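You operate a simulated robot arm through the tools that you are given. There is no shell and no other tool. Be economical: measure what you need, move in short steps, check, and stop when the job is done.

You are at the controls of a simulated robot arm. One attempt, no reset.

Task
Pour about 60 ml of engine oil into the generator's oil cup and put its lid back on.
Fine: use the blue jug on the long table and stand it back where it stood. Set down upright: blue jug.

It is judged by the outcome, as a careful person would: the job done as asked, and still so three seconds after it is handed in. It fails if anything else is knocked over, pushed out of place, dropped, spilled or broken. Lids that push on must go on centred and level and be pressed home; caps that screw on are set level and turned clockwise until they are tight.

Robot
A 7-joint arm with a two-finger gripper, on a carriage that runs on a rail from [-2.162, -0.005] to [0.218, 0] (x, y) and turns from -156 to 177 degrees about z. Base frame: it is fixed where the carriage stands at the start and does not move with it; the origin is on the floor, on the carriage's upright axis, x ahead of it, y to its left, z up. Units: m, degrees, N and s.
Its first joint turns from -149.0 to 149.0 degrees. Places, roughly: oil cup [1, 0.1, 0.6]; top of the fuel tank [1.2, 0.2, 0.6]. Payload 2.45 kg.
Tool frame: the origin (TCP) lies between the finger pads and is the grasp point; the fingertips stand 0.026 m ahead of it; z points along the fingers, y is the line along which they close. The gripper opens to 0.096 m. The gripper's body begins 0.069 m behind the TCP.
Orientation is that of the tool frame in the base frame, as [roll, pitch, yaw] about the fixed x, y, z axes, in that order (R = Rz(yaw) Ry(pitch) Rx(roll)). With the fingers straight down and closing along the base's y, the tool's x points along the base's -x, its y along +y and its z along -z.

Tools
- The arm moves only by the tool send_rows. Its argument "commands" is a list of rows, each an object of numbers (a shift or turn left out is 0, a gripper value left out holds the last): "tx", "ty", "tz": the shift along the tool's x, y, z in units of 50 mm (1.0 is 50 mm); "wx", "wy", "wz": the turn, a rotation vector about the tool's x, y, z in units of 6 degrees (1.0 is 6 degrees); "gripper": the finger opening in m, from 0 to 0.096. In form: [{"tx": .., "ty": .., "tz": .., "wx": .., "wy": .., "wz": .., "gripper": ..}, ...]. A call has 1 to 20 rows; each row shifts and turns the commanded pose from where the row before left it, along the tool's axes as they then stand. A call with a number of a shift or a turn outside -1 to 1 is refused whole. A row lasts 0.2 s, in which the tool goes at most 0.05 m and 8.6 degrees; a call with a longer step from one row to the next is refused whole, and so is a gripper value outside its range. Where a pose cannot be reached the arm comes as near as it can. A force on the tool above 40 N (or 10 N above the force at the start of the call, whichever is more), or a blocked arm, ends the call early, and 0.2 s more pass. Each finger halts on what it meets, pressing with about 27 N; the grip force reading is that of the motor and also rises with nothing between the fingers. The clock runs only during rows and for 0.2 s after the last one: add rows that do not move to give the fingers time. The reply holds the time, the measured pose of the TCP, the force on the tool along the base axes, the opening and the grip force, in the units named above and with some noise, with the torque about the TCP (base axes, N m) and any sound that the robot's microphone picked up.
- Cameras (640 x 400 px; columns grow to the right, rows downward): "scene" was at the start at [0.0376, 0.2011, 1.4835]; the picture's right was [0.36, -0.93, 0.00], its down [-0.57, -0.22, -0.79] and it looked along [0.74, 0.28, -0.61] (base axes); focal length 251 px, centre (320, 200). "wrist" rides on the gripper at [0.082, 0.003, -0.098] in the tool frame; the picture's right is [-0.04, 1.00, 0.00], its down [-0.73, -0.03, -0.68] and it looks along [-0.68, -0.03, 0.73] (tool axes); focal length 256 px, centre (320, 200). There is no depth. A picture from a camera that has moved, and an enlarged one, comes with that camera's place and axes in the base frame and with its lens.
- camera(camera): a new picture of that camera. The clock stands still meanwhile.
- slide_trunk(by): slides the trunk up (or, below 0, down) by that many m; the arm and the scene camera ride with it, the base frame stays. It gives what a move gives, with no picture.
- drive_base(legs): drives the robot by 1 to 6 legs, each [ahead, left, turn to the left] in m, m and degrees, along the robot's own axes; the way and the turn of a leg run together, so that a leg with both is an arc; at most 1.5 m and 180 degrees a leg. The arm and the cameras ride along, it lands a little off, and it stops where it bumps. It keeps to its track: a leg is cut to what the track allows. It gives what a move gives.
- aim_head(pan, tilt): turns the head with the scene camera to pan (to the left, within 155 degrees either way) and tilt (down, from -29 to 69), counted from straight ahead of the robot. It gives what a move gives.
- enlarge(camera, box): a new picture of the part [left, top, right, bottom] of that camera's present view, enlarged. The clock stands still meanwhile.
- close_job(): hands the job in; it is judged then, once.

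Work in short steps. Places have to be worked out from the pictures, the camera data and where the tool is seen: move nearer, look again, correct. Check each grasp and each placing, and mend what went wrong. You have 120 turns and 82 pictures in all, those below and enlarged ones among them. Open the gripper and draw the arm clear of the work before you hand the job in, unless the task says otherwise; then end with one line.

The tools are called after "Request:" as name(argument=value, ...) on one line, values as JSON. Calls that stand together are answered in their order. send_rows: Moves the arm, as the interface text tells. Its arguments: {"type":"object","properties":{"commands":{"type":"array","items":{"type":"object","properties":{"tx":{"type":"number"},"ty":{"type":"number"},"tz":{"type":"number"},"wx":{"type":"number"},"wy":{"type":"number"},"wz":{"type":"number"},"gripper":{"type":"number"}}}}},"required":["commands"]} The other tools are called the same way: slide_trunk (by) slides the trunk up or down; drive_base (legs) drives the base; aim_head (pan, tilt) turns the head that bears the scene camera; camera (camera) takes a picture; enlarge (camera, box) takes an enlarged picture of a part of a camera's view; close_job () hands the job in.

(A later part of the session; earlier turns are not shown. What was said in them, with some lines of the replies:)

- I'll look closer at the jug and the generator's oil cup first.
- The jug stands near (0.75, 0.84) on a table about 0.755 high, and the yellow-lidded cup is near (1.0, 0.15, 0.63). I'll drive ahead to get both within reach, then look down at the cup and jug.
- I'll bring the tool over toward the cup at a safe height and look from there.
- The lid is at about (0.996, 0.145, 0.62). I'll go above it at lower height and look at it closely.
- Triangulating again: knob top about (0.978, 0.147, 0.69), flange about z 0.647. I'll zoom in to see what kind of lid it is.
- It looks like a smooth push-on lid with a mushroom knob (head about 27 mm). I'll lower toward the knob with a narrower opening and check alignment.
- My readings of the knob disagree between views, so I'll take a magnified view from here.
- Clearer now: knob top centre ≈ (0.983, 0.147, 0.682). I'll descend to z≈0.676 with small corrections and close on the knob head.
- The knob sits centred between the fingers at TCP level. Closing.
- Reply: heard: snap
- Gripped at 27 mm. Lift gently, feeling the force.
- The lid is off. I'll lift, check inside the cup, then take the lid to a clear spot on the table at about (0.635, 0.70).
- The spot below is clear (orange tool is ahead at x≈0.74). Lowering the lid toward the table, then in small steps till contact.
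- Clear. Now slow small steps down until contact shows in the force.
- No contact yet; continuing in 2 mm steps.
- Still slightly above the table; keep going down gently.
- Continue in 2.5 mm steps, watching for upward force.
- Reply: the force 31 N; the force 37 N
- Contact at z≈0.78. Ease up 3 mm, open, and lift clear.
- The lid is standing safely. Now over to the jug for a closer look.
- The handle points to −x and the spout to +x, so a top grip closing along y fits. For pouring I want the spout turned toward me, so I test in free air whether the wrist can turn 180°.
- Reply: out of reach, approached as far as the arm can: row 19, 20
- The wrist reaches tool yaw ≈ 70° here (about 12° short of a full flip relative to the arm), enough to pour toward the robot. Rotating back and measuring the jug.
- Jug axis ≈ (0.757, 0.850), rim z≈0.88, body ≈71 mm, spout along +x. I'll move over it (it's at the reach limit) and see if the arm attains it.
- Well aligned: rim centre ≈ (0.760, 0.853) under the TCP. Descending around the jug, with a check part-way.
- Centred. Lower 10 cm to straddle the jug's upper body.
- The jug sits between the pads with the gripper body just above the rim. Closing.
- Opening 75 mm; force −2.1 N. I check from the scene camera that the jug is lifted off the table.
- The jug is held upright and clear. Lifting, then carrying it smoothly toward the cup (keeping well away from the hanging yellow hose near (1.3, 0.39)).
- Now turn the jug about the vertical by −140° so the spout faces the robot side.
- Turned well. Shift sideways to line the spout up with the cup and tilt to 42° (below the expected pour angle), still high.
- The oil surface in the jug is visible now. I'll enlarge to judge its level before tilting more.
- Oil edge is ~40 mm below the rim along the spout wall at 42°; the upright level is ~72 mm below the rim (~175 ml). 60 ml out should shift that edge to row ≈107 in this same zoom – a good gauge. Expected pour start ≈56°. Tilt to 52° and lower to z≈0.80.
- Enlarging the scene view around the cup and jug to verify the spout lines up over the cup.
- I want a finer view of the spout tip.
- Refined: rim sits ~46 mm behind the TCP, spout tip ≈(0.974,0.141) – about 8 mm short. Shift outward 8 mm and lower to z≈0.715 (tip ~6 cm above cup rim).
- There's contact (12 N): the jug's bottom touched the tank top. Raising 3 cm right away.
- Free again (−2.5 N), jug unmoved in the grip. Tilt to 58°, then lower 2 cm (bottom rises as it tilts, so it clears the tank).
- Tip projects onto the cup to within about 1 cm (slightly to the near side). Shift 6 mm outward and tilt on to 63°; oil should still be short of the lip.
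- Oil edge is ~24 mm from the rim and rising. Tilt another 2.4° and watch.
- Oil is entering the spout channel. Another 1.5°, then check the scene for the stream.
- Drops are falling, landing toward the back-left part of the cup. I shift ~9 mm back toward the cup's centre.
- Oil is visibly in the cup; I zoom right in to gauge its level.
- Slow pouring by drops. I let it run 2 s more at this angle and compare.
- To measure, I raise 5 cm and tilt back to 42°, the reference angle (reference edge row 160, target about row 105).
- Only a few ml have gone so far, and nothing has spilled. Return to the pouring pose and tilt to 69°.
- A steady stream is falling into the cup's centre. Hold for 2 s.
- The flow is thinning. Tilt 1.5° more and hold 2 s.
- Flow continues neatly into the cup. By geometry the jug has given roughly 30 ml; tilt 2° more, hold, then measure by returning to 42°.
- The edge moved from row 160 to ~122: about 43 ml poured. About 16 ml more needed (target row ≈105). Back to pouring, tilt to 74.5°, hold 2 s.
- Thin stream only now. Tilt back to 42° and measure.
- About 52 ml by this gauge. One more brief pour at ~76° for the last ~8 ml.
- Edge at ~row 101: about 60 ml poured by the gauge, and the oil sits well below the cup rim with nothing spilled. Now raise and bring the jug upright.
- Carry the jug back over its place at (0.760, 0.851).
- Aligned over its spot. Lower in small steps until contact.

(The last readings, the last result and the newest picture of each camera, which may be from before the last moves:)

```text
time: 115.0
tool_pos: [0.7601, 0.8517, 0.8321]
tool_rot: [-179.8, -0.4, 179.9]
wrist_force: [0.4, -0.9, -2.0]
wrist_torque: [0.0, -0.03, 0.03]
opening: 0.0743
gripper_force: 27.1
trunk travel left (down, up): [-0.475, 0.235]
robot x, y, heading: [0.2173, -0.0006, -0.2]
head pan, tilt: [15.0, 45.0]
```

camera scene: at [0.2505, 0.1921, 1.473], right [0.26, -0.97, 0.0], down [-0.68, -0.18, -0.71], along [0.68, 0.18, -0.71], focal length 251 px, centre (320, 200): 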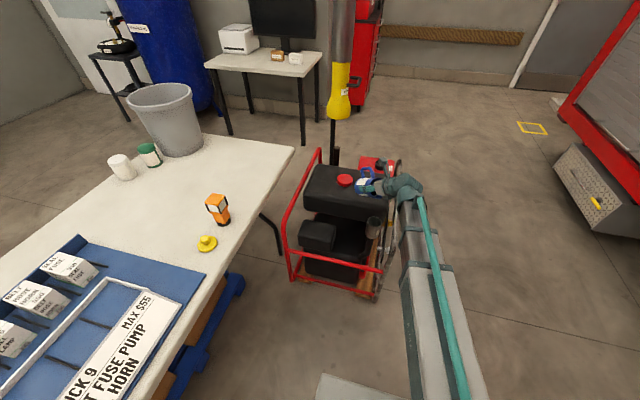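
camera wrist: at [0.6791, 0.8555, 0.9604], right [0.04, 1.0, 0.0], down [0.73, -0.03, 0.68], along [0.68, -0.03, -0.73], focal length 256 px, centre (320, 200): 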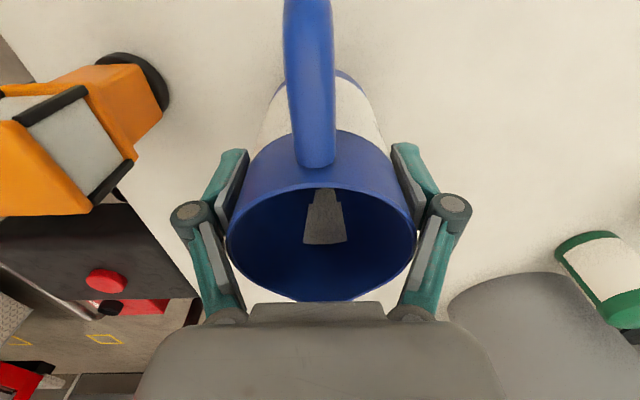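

No contact yet; continue by ~2 mm steps.

Request:
send_rows(commands=[{"tz": 0.05}, {}])

Request:
send_rows(commands=[{"tz": 0.05}, {}])

Request:
send_rows(commands=[{"tz": 0.04}, {}])

```text
time: 115.6
tool_pos: [0.761, 0.8501, 0.8272]
tool_rot: [-179.8, -0.5, 179.9]
wrist_force: [0.1, 0.3, -1.9]
wrist_torque: [0.03, -0.04, 0.0]
opening: 0.0743
gripper_force: 26.7
trunk travel left (down, up): [-0.475, 0.235]
robot x, y, heading: [0.2161, -0.0011, 0.0]
head pan, tilt: [15.0, 45.0]
```

```text
time: 116.2
tool_pos: [0.7597, 0.8503, 0.8284]
tool_rot: [179.9, -0.4, 179.9]
wrist_force: [-1.0, 1.1, 7.3]
wrist_torque: [0.29, -0.23, 0.02]
opening: 0.0743
gripper_force: 26.6
trunk travel left (down, up): [-0.475, 0.235]
robot x, y, heading: [0.217, -0.0023, 0.1]
head pan, tilt: [15.0, 45.0]
```

```text
time: 116.8
tool_pos: [0.7607, 0.8498, 0.8277]
tool_rot: [179.8, -0.4, 179.9]
wrist_force: [0.6, 3.4, 19.8]
wrist_torque: [0.12, -0.15, 0.02]
opening: 0.0743
gripper_force: 27.3
trunk travel left (down, up): [-0.475, 0.235]
robot x, y, heading: [0.212, -0.0005, 0.2]
head pan, tilt: [15.0, 45.0]
```

Firm contact at z≈0.828. Ease up slightly, open fully, rise straight up, and look.

Request:
send_rows(commands=[{"tz": -0.03}, {"gripper": 0.096}, {}, {}, {}, {"tz": -0.3}, {"tz": -0.5}, {"tz": -0.8}, {"tz": -0.8}, {"tz": -0.8}, {"tz": -0.8}, {}])

Request:
camera(camera="wrist")

```text
time: 119.4
tool_pos: [0.7622, 0.8519, 1.0285]
tool_rot: [-179.9, -0.5, 180.0]
wrist_force: [-0.3, -0.3, 0.9]
wrist_torque: [0.02, -0.02, 0.04]
opening: 0.0959
gripper_force: 0.1
trunk travel left (down, up): [-0.475, 0.235]
robot x, y, heading: [0.2151, 0.0004, 0.0]
head pan, tilt: [15.0, 45.0]
```

```text
11 pictures are left
camera wrist: at [0.6812, 0.8553, 1.1277], right [0.04, 1.0, 0.0], down [0.74, -0.03, 0.67], along [0.67, -0.03, -0.74], focal length 256 px, centre (320, 200)
```

wrist: 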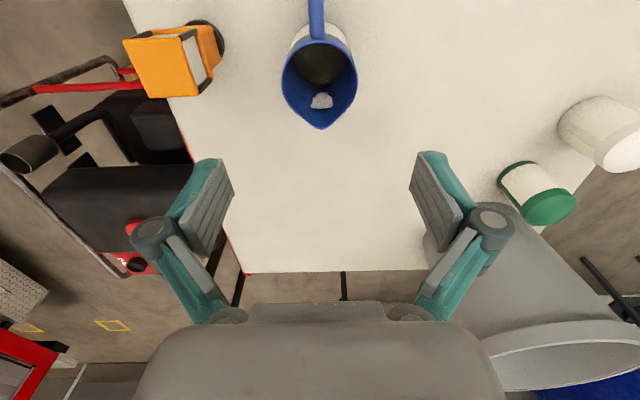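

The jug stands upright in its place. Now go for the lid at (0.634, 0.7005).

Request:
send_rows(commands=[{"tx": 0.5, "ty": -0.6, "wy": -0.08, "gripper": 0.06}, {"tx": 0.5, "ty": -0.6}, {"tx": 0.5, "ty": -0.6}, {"tx": 0.5, "ty": -0.6}, {"tx": 0.55, "ty": -0.63}, {"tz": 0.8}, {"tz": 0.8}, {"tz": 0.8}, {"tz": 0.6}, {"tz": 0.3}, {}])

Request:
camera(camera="wrist")

```text
time: 121.8
tool_pos: [0.6338, 0.6998, 0.8611]
tool_rot: [-179.8, 0.0, 179.8]
wrist_force: [-0.1, 0.1, -0.5]
wrist_torque: [-0.03, -0.03, -0.01]
opening: 0.0599
gripper_force: 0.0
trunk travel left (down, up): [-0.475, 0.235]
robot x, y, heading: [0.2115, 0.0029, 0.1]
head pan, tilt: [15.0, 45.0]
```

```text
10 pictures are left
camera wrist: at [0.5539, 0.7035, 0.9597], right [0.04, 1.0, 0.0], down [0.73, -0.03, 0.68], along [0.68, -0.03, -0.73], focal length 256 px, centre (320, 200)
```

wrist: 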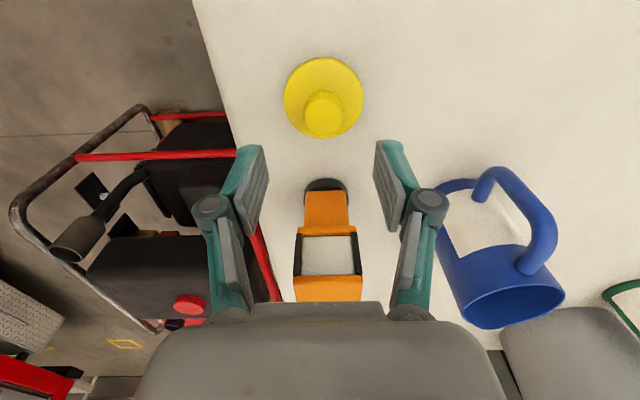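

Aligned. Descend to the same grasp height (z≈0.781) and close.

Request:
send_rows(commands=[{"tz": 0.5}, {"tz": 0.5}, {"tz": 0.4}, {"tz": 0.18}, {}, {"gripper": 0.0}, {}, {}, {}])

Request:
send_rows(commands=[{"tz": -0.2}, {"tz": -0.5}, {"tz": -0.8}, {"tz": -0.8}, {"tz": -0.9}, {"tz": -0.9}, {}])

Request:
camera(camera="wrist")

```text
time: 123.8
tool_pos: [0.6341, 0.6992, 0.7816]
tool_rot: [-179.9, 0.1, 179.9]
wrist_force: [0.0, 0.0, -0.8]
wrist_torque: [-0.02, -0.02, 0.01]
opening: 0.0272
gripper_force: 26.8
trunk travel left (down, up): [-0.475, 0.235]
robot x, y, heading: [0.2193, 0.0017, 0.2]
head pan, tilt: [15.0, 45.0]
```

```text
time: 125.4
tool_pos: [0.6332, 0.6988, 0.9849]
tool_rot: [-179.9, 0.0, 180.0]
wrist_force: [0.1, 0.3, 0.8]
wrist_torque: [0.05, -0.04, -0.01]
opening: 0.0272
gripper_force: 27.2
trunk travel left (down, up): [-0.475, 0.235]
robot x, y, heading: [0.2164, -0.001, 0.2]
head pan, tilt: [15.0, 45.0]
```

```text
9 pictures are left
camera wrist: at [0.5526, 0.7035, 1.0852], right [0.04, 1.0, 0.0], down [0.73, -0.03, 0.68], along [0.68, -0.03, -0.73], focal length 256 px, centre (320, 200)
```

wrist: 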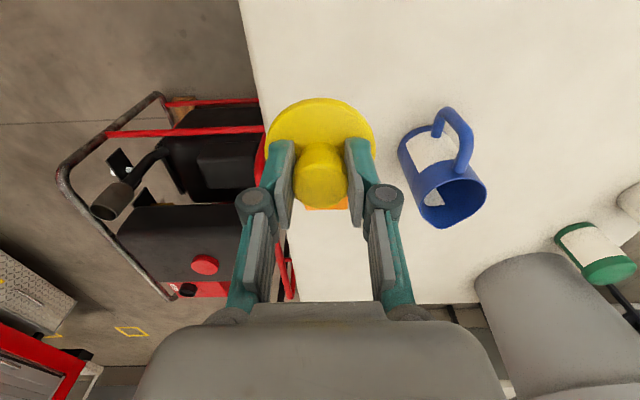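

Lid held level, same as when removed. Carry it to the cup: target TCP (0.980, 0.146), home height 0.6765.

Request:
send_rows(commands=[{"tx": -0.495, "ty": -0.79}, {"tx": -0.495, "ty": -0.79}, {"tx": -0.495, "ty": -0.79}, {"tx": -0.495, "ty": -0.79}, {"tx": -0.495, "ty": -0.79}, {"tx": -0.495, "ty": -0.79}, {"tx": -0.495, "ty": -0.79}, {"tx": -0.495, "ty": -0.79}, {"tx": -0.495, "ty": -0.79}, {"tx": -0.495, "ty": -0.79}, {"tx": -0.495, "ty": -0.79}, {"tx": -0.495, "ty": -0.79}, {"tx": -0.495, "ty": -0.79}, {"tx": -0.495, "ty": -0.79}, {}, {}])

Request:
send_rows(commands=[{"tz": 0.7}, {"tz": 0.9}, {"tz": 0.9}, {"tz": 0.9}, {"tz": 0.9}, {"tz": 0.6}, {"tz": 0.3}, {}, {}])

Request:
camera(camera="wrist")

```text
time: 128.8
tool_pos: [0.9813, 0.1451, 0.9893]
tool_rot: [-179.9, 0.0, 179.9]
wrist_force: [-1.1, -0.1, -0.1]
wrist_torque: [-0.03, -0.03, 0.03]
opening: 0.0274
gripper_force: 26.9
trunk travel left (down, up): [-0.475, 0.235]
robot x, y, heading: [0.2152, -0.0011, -0.0]
head pan, tilt: [15.0, 45.0]
```

```text
time: 130.8
tool_pos: [0.9808, 0.1455, 0.7287]
tool_rot: [-179.9, -0.1, 179.8]
wrist_force: [-0.2, 0.8, 0.2]
wrist_torque: [0.0, -0.01, 0.02]
opening: 0.0276
gripper_force: 26.8
trunk travel left (down, up): [-0.475, 0.235]
robot x, y, heading: [0.2132, 0.0026, 0.3]
head pan, tilt: [15.0, 45.0]
```

```text
8 pictures are left
camera wrist: at [0.902, 0.1498, 0.8274], right [0.04, 1.0, 0.0], down [0.73, -0.03, 0.68], along [0.68, -0.03, -0.73], focal length 256 px, centre (320, 200)
```

wrist: 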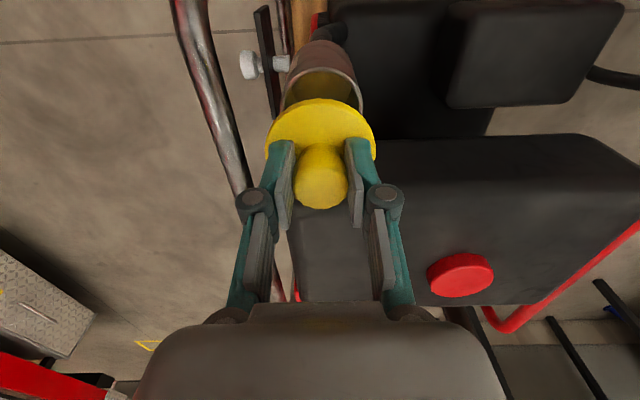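

Cup and lid axes line up. Lower toward the rim, then in small steps with force checks.

Request:
send_rows(commands=[{"tz": 0.3}, {"tz": 0.3}, {"tz": 0.1}, {}])

Request:
send_rows(commands=[{"tz": 0.08}, {"tz": 0.08}, {}])

Request:
enlarge(camera="scene", box=[350, 200, 400, 240])

```text
time: 131.8
tool_pos: [0.9819, 0.146, 0.693]
tool_rot: [-180.0, 0.0, 179.8]
wrist_force: [0.2, 0.2, 0.0]
wrist_torque: [0.0, -0.01, 0.01]
opening: 0.0272
gripper_force: 26.8
trunk travel left (down, up): [-0.475, 0.235]
robot x, y, heading: [0.214, -0.0002, 0.1]
head pan, tilt: [15.0, 45.0]
```

```text
time: 132.6
tool_pos: [0.9816, 0.1476, 0.6847]
tool_rot: [-179.9, 0.0, 179.9]
wrist_force: [0.7, 0.0, -0.7]
wrist_torque: [-0.03, 0.02, -0.03]
opening: 0.0275
gripper_force: 26.7
trunk travel left (down, up): [-0.475, 0.235]
robot x, y, heading: [0.2182, 0.0008, -0.1]
head pan, tilt: [15.0, 45.0]
```

```text
10.00 times, centred on (375, 220) of scene
camera zoom: at [0.2503, 0.192, 1.4731], right [0.26, -0.97, 0.0], down [-0.68, -0.18, -0.71], along [0.68, 0.18, -0.71], focal length 2511 px, centre (-230, 0)
```

zoom: 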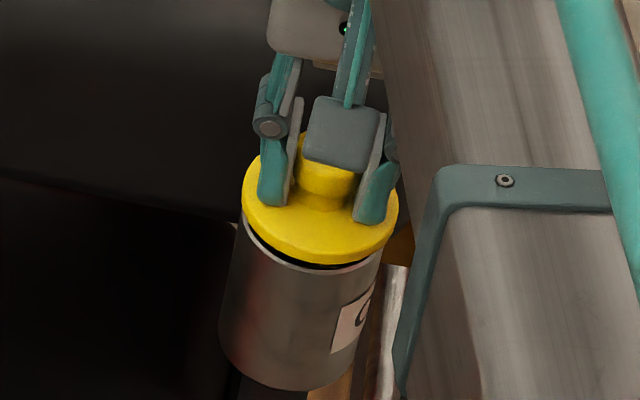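

Centred, a few mm above the rim. Now press down in 2 mm steps.

Request:
send_rows(commands=[{"tz": 0.05}, {"tz": 0.05}, {}])

Request:
send_rows(commands=[{"tz": 0.05}, {"tz": 0.03}, {}])

```text
time: 133.4
tool_pos: [0.9822, 0.1466, 0.6807]
tool_rot: [-179.8, 0.1, 179.8]
wrist_force: [0.0, 0.6, -0.4]
wrist_torque: [-0.02, 0.02, -0.01]
opening: 0.0274
gripper_force: 27.6
trunk travel left (down, up): [-0.475, 0.235]
robot x, y, heading: [0.2146, 0.0007, 0.1]
head pan, tilt: [15.0, 45.0]
```

```text
time: 134.2
tool_pos: [0.9789, 0.1479, 0.6795]
tool_rot: [180.0, 0.2, -180.0]
wrist_force: [-5.7, 4.1, 29.6]
wrist_torque: [0.11, 0.27, 0.04]
opening: 0.0272
gripper_force: 26.7
trunk travel left (down, up): [-0.475, 0.235]
robot x, y, heading: [0.2189, -0.0004, 0.0]
head pan, tilt: [15.0, 45.0]
heard: snap
```

A snap was heard at 30 N. Press a little more to be sure it's home.

Request:
send_rows(commands=[{"tz": 0.03}, {"tz": 0.03}, {}])

Request:
enlarge(camera="scene", box=[350, 200, 400, 240])

```text
time: 135.0
tool_pos: [0.9795, 0.1466, 0.677]
tool_rot: [179.9, 0.2, 179.9]
wrist_force: [-1.5, 10.4, 36.3]
wrist_torque: [0.36, -0.05, 0.04]
opening: 0.0271
gripper_force: 26.6
trunk travel left (down, up): [-0.475, 0.235]
robot x, y, heading: [0.2165, -0.0002, 0.2]
head pan, tilt: [15.0, 45.0]
```

```text
10.00 times, centred on (375, 220) of scene
camera zoom: at [0.2466, 0.192, 1.4733], right [0.26, -0.97, 0.0], down [-0.68, -0.18, -0.71], along [0.68, 0.18, -0.71], focal length 2511 px, centre (-230, 0)
```

zoom: 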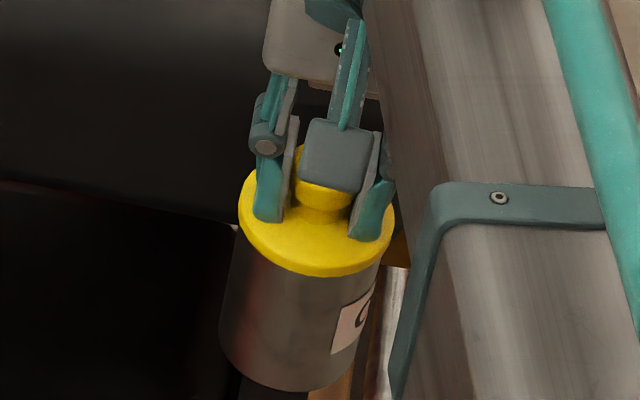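

The lid is flush, level, and at its original height (0.677). Ease off, release, and rise clear.

Request:
send_rows(commands=[{"tz": -0.05}, {"tz": -0.03}, {"gripper": 0.06}, {}, {}, {"tz": -0.3}, {"tz": -0.6}, {"tz": -0.9}, {"tz": -0.9}, {"tz": -0.9}, {"tz": -0.9}, {"tz": -0.9}, {"tz": -0.9}, {}])

Request:
enlarge(camera="scene", box=[340, 190, 410, 250])

Request:
camera(camera="scene")

```text
time: 138.0
tool_pos: [0.9791, 0.1475, 0.9921]
tool_rot: [-179.9, 0.0, 179.8]
wrist_force: [-0.5, -0.4, 0.2]
wrist_torque: [0.0, -0.02, -0.01]
opening: 0.0601
gripper_force: 0.1
trunk travel left (down, up): [-0.475, 0.235]
robot x, y, heading: [0.2147, -0.001, 0.2]
head pan, tilt: [15.0, 45.0]
```

```text
6.67 times, centred on (375, 220) of scene
camera zoom: at [0.2501, 0.1919, 1.4731], right [0.26, -0.97, 0.0], down [-0.68, -0.18, -0.71], along [0.68, 0.18, -0.71], focal length 1674 px, centre (-47, 67)
```

zoom: 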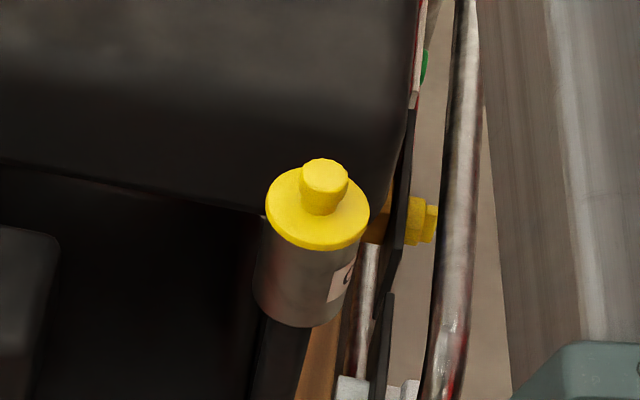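

```text
4 pictures are left
camera scene: at [0.2501, 0.1919, 1.4731], right [0.26, -0.97, 0.0], down [-0.68, -0.18, -0.71], along [0.68, 0.18, -0.71], focal length 251 px, centre (320, 200)
```

scene: 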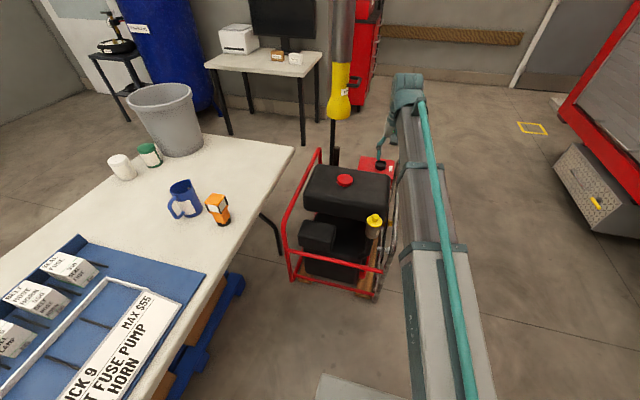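

The lid is seated level, the jug is back upright in its place, and everything else is undisturbed. The arm is clear with the gripper open, so I'm handing in.

Request:
close_job()

```text
The job is handed in.
```

I poured about 60 ml of oil into the generator's oil cup, judging the amount from the oil level in the jug rather than a direct reading. The lid is pressed back on level (I heard it snap), and the blue jug stands upright where it was. While lining up the pour, the base of the jug briefly touched the top of the fuel tank at about 12 N; nothing moved or spilled.
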